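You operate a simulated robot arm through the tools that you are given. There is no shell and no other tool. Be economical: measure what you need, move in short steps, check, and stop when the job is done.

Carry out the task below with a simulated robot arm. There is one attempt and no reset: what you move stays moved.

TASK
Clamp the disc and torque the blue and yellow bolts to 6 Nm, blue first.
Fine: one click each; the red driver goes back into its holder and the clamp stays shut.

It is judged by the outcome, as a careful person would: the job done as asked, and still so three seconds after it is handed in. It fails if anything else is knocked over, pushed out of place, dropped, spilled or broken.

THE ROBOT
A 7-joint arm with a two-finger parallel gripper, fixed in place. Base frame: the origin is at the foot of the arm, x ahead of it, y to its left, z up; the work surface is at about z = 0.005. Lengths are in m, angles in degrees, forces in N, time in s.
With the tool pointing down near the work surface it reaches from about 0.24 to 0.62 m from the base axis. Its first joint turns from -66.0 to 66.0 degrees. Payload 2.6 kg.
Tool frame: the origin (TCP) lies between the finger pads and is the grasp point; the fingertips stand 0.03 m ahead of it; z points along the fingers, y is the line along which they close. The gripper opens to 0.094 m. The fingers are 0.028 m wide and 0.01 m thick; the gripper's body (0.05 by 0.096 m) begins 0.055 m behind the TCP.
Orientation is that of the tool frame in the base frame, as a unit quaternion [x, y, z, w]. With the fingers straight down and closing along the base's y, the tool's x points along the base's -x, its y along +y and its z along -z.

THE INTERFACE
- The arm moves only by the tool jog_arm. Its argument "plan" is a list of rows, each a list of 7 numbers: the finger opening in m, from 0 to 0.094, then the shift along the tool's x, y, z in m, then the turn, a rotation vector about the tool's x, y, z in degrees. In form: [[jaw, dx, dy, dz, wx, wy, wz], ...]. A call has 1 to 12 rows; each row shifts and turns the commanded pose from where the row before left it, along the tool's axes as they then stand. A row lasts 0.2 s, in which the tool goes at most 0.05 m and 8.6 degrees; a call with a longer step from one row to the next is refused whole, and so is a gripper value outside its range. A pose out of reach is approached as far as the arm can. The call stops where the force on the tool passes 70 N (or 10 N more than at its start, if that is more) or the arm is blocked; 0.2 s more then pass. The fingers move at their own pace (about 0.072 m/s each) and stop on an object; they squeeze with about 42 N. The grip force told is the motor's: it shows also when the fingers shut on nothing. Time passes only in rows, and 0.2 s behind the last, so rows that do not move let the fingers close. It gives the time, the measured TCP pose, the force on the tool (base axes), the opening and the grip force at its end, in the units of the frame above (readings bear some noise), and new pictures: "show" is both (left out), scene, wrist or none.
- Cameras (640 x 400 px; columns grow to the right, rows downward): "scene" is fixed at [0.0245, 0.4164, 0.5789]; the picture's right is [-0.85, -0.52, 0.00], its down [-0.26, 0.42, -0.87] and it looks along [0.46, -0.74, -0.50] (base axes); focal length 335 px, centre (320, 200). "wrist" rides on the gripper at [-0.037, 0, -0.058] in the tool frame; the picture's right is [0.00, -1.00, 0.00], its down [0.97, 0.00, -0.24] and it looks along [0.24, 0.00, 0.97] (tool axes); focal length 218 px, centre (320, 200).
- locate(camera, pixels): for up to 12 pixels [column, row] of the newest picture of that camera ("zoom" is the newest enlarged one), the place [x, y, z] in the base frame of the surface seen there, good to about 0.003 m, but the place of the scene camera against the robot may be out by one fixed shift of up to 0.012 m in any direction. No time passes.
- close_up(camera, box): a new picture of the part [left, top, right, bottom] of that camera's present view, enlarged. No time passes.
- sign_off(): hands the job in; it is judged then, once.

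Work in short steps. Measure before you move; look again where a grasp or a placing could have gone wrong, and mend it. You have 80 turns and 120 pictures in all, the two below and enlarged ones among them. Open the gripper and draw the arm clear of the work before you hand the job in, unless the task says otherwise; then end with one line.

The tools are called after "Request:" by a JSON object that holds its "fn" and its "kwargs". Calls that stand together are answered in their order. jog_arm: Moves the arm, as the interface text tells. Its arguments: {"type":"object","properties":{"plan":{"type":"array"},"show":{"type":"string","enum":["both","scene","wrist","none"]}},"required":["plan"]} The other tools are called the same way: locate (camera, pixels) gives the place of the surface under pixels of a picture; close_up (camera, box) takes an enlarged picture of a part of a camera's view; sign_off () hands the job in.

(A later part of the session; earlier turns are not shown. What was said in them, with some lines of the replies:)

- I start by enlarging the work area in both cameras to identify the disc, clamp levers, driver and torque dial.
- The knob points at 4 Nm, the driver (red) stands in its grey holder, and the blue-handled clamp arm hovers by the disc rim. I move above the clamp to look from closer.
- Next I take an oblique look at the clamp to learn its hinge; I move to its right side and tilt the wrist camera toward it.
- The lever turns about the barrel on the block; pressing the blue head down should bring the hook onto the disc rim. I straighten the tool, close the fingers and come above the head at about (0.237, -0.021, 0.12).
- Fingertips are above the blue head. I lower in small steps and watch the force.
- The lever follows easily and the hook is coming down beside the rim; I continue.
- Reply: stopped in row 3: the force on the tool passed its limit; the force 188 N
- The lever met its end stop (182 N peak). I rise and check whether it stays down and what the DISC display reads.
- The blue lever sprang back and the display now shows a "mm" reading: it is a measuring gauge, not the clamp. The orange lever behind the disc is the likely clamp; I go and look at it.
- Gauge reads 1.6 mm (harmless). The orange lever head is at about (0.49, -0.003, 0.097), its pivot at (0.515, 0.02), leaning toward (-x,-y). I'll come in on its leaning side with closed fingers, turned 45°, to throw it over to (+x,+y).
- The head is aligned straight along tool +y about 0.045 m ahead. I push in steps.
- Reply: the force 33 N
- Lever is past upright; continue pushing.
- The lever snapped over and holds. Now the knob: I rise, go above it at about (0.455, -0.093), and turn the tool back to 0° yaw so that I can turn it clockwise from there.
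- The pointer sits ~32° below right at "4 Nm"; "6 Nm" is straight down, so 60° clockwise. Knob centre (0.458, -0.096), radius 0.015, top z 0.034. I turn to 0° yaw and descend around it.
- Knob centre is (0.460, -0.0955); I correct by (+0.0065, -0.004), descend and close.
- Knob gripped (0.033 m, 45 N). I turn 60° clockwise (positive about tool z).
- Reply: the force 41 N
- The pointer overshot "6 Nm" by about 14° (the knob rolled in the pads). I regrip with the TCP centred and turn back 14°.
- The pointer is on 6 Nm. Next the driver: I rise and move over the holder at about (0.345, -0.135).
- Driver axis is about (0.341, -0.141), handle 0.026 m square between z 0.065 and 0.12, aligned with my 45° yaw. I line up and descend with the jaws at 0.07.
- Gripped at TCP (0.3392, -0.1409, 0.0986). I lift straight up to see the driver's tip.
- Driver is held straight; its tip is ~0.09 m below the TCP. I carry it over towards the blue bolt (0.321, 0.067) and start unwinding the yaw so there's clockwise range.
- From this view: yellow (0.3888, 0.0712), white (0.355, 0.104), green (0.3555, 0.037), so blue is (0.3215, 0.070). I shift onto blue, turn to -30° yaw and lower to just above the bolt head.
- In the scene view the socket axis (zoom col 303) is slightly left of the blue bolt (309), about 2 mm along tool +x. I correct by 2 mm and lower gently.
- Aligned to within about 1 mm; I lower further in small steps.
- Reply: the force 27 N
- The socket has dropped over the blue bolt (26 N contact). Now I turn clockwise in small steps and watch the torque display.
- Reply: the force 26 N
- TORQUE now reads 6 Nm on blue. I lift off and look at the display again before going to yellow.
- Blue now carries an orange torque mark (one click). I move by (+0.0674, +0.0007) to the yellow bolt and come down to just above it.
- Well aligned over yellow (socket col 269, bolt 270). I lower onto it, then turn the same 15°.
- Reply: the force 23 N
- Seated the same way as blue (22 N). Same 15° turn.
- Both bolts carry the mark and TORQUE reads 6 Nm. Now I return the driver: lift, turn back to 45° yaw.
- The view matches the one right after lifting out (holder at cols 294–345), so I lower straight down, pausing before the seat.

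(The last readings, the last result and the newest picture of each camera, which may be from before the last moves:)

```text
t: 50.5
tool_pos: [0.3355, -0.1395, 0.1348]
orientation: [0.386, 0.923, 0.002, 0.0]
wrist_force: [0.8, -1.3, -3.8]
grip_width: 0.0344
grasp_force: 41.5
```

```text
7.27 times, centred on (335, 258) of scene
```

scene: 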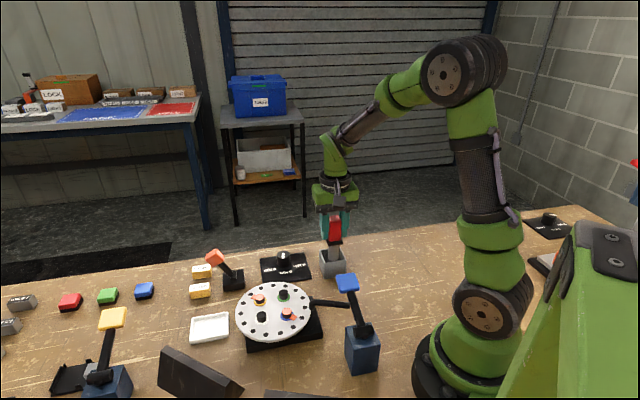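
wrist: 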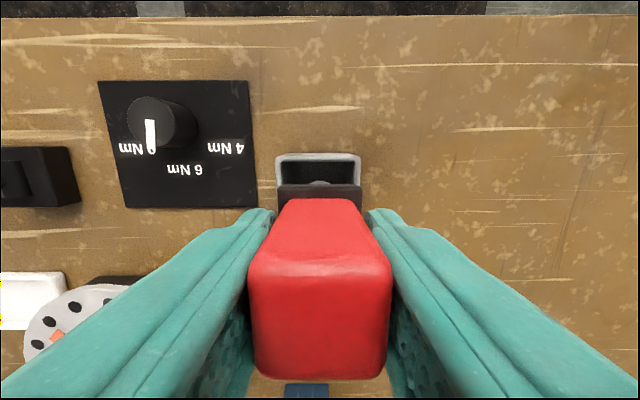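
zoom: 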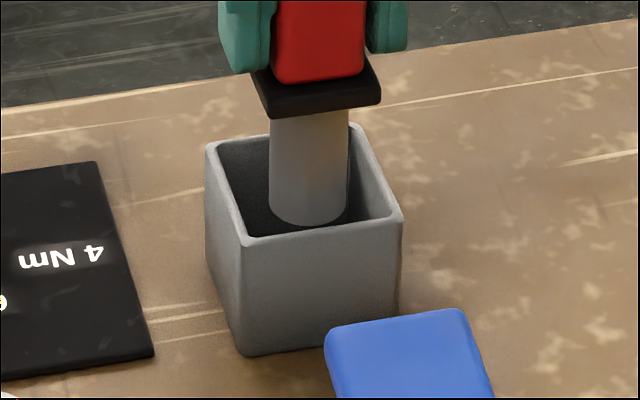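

Compared with the pickup view and readings, the driver is now about 3–4 mm off toward (-x,+y). I correct (+0.0034, -0.0013) and lower partway.

Request:
{"fn": "jog_arm", "kwargs": {"plan": [[0.015, -0.0034, 0.0015, 0, 0, 0, 0], [0.015, 0, 0, 0, 0, 0, 0], [0.015, 0, 0, 0.01, 0, 0, 0], [0.015, 0, 0, 0.01, 0, 0, 0], [0.015, 0, 0, 0, 0, 0, 0]], "show": "both"}}

Request:
{"fn": "close_up", "kwargs": {"camera": "scene", "box": [315, 230, 355, 285]}}

```text
t: 51.8
tool_pos: [0.34, -0.1429, 0.1132]
orientation: [0.385, 0.923, 0.001, -0.001]
wrist_force: [0.7, -0.5, -2.3]
grip_width: 0.034
grasp_force: 41.4
```

scene: 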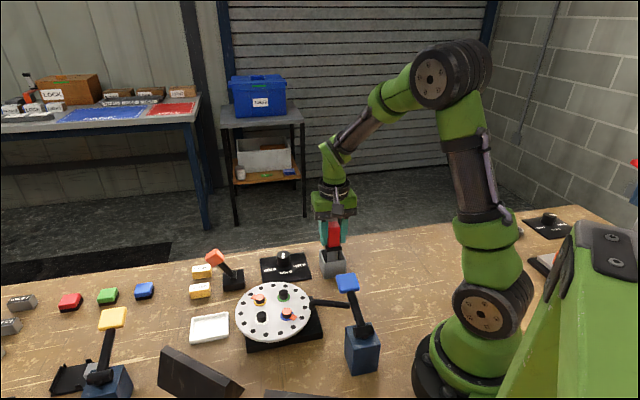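
wrist: 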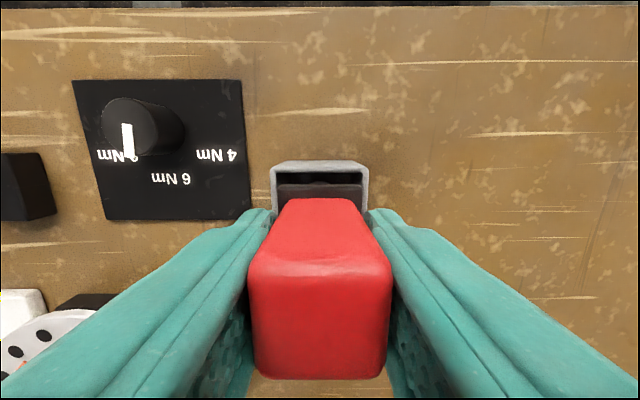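

```text
7.27 times, centred on (335, 258) of scene
```

zoom: 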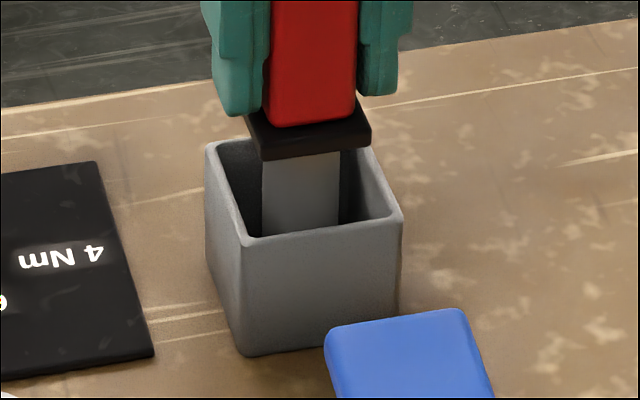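

Centred now. I lower the last 15 mm in small steps.

Request:
{"fn": "jog_arm", "kwargs": {"plan": [[0.015, 0, 0, 0.005, 0, 0, 0], [0.015, 0, 0, 0.005, 0, 0, 0], [0.015, 0, 0, 0.004, 0, 0, 0], [0.015, 0, 0, 0, 0, 0, 0]], "show": "wrist"}}

Request:
{"fn": "close_up", "kwargs": {"camera": "scene", "box": [315, 230, 355, 285]}}

```text
t: 52.8
tool_pos: [0.3418, -0.142, 0.0994]
orientation: [0.384, 0.923, 0.002, -0.002]
wrist_force: [0.4, 0.0, -2.6]
grip_width: 0.0341
grasp_force: 41.0
```

wrist: 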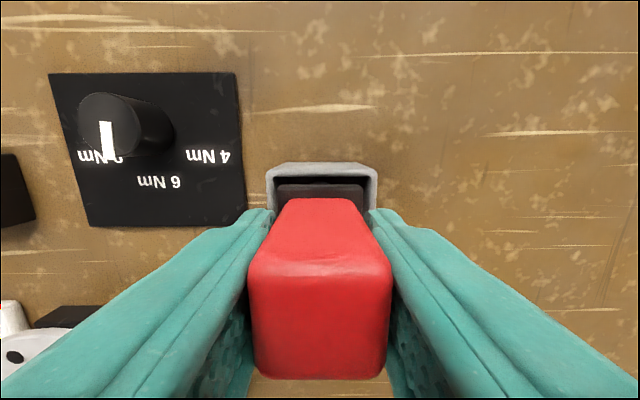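

```text
7.27 times, centred on (335, 258) of scene
```

zoom: 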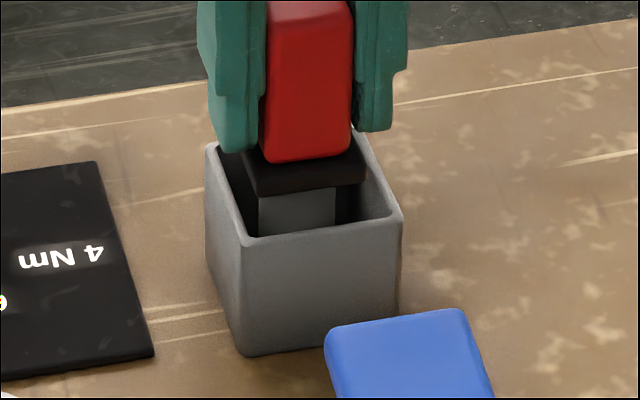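

Request:
{"fn": "jog_arm", "kwargs": {"plan": [[0.015, 0.0012, 0, 0, 0, 0, 0], [0.015, 0, 0, 0.0015, 0, 0, 0], [0.015, 0, 0, 0.0015, 0, 0, 0], [0.015, 0, 0, 0, 0, 0, 0]], "show": "wrist"}}

Request:
{"fn": "close_up", "kwargs": {"camera": "scene", "box": [315, 230, 355, 285]}}

```text
t: 53.8
tool_pos: [0.3407, -0.143, 0.0971]
orientation: [0.385, 0.923, 0.001, 0.0]
wrist_force: [-6.7, 3.1, 24.0]
grip_width: 0.0342
grasp_force: 41.8
```

wrist: 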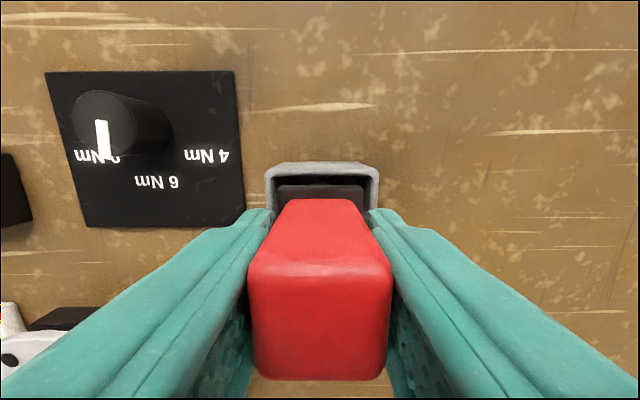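

```text
7.27 times, centred on (335, 258) of scene
```

zoom: 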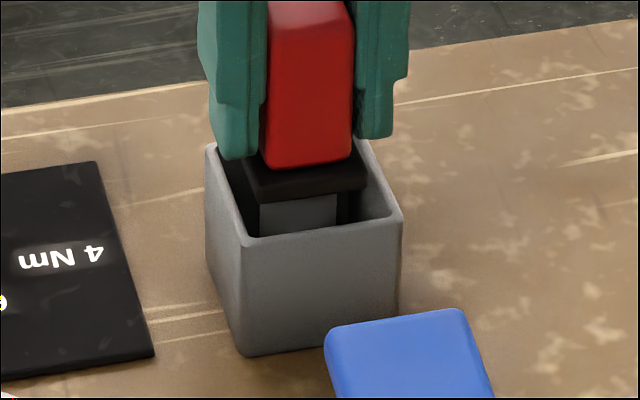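

The driver rests on the holder's floor (24 N). I ease the load, open and rise straight up.

Request:
{"fn": "jog_arm", "kwargs": {"plan": [[0.015, 0, 0, -0.001, 0, 0, 0], [0.07, 0, 0, 0, 0, 0, 0], [0.07, 0, 0, 0, 0, 0, 0], [0.07, 0, 0, -0.03, 0, 0, 0], [0.07, 0, 0, -0.04, 0, 0, 0], [0.07, 0, 0, -0.045, 0, 0, 0], [0.07, 0, 0, -0.045, 0, 0, 0], [0.07, 0, 0, 0, 0, 0, 0]], "show": "both"}}

Request:
{"fn": "close_up", "kwargs": {"camera": "scene", "box": [200, 220, 370, 350]}}

Request:
{"fn": "close_up", "kwargs": {"camera": "wrist", "box": [240, 100, 400, 260]}}

```text
t: 55.5
tool_pos: [0.3382, -0.1431, 0.2584]
orientation: [0.384, 0.923, 0.001, -0.001]
wrist_force: [-0.1, 0.1, 0.0]
grip_width: 0.0702
grasp_force: 0.0
```

scene: 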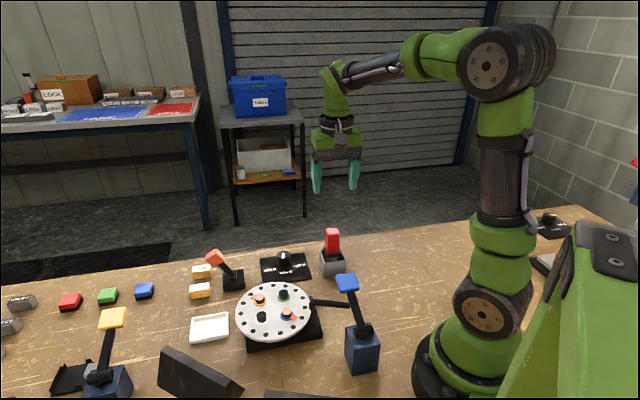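
wrist: 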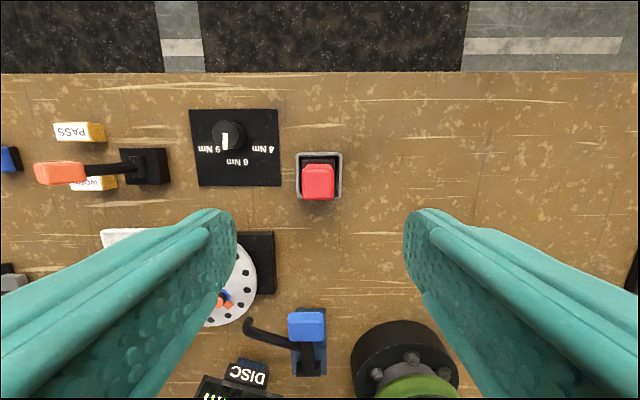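

```text
3.08 times, centred on (285, 285) of scene
```

zoom: 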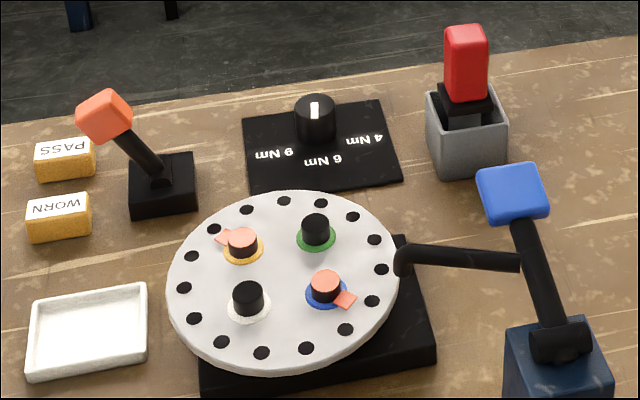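

```text
2.50 times, centred on (320, 180) of wrist
```

zoom: 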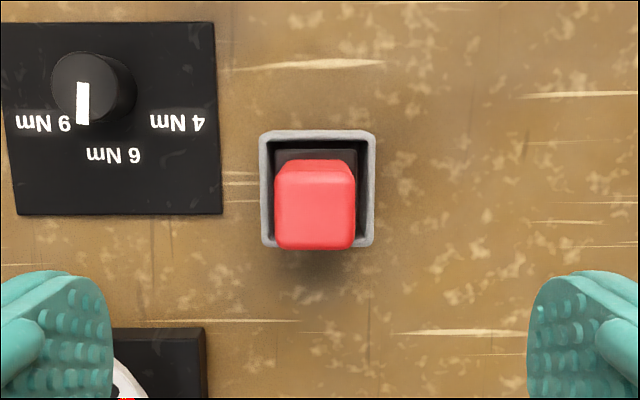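

The driver stands in its holder, the orange clamp lever is thrown, both bolts carry the torque mark, and the open gripper is clear. I hand it in.

Request:
{"fn": "sign_off", "kwargs": {}}

```text
The job is handed in.
```

The blue bolt, then the yellow, was torqued with one turn each at the 6 Nm setting. The display read 6 Nm and both bolts show the orange mark. The red driver is back in its holder and the orange lever, which I took to be the disc clamp, is still thrown over. I first pressed the blue lever by mistake: it is a thickness gauge, it sprang back, and its display now reads 1.6 mm.
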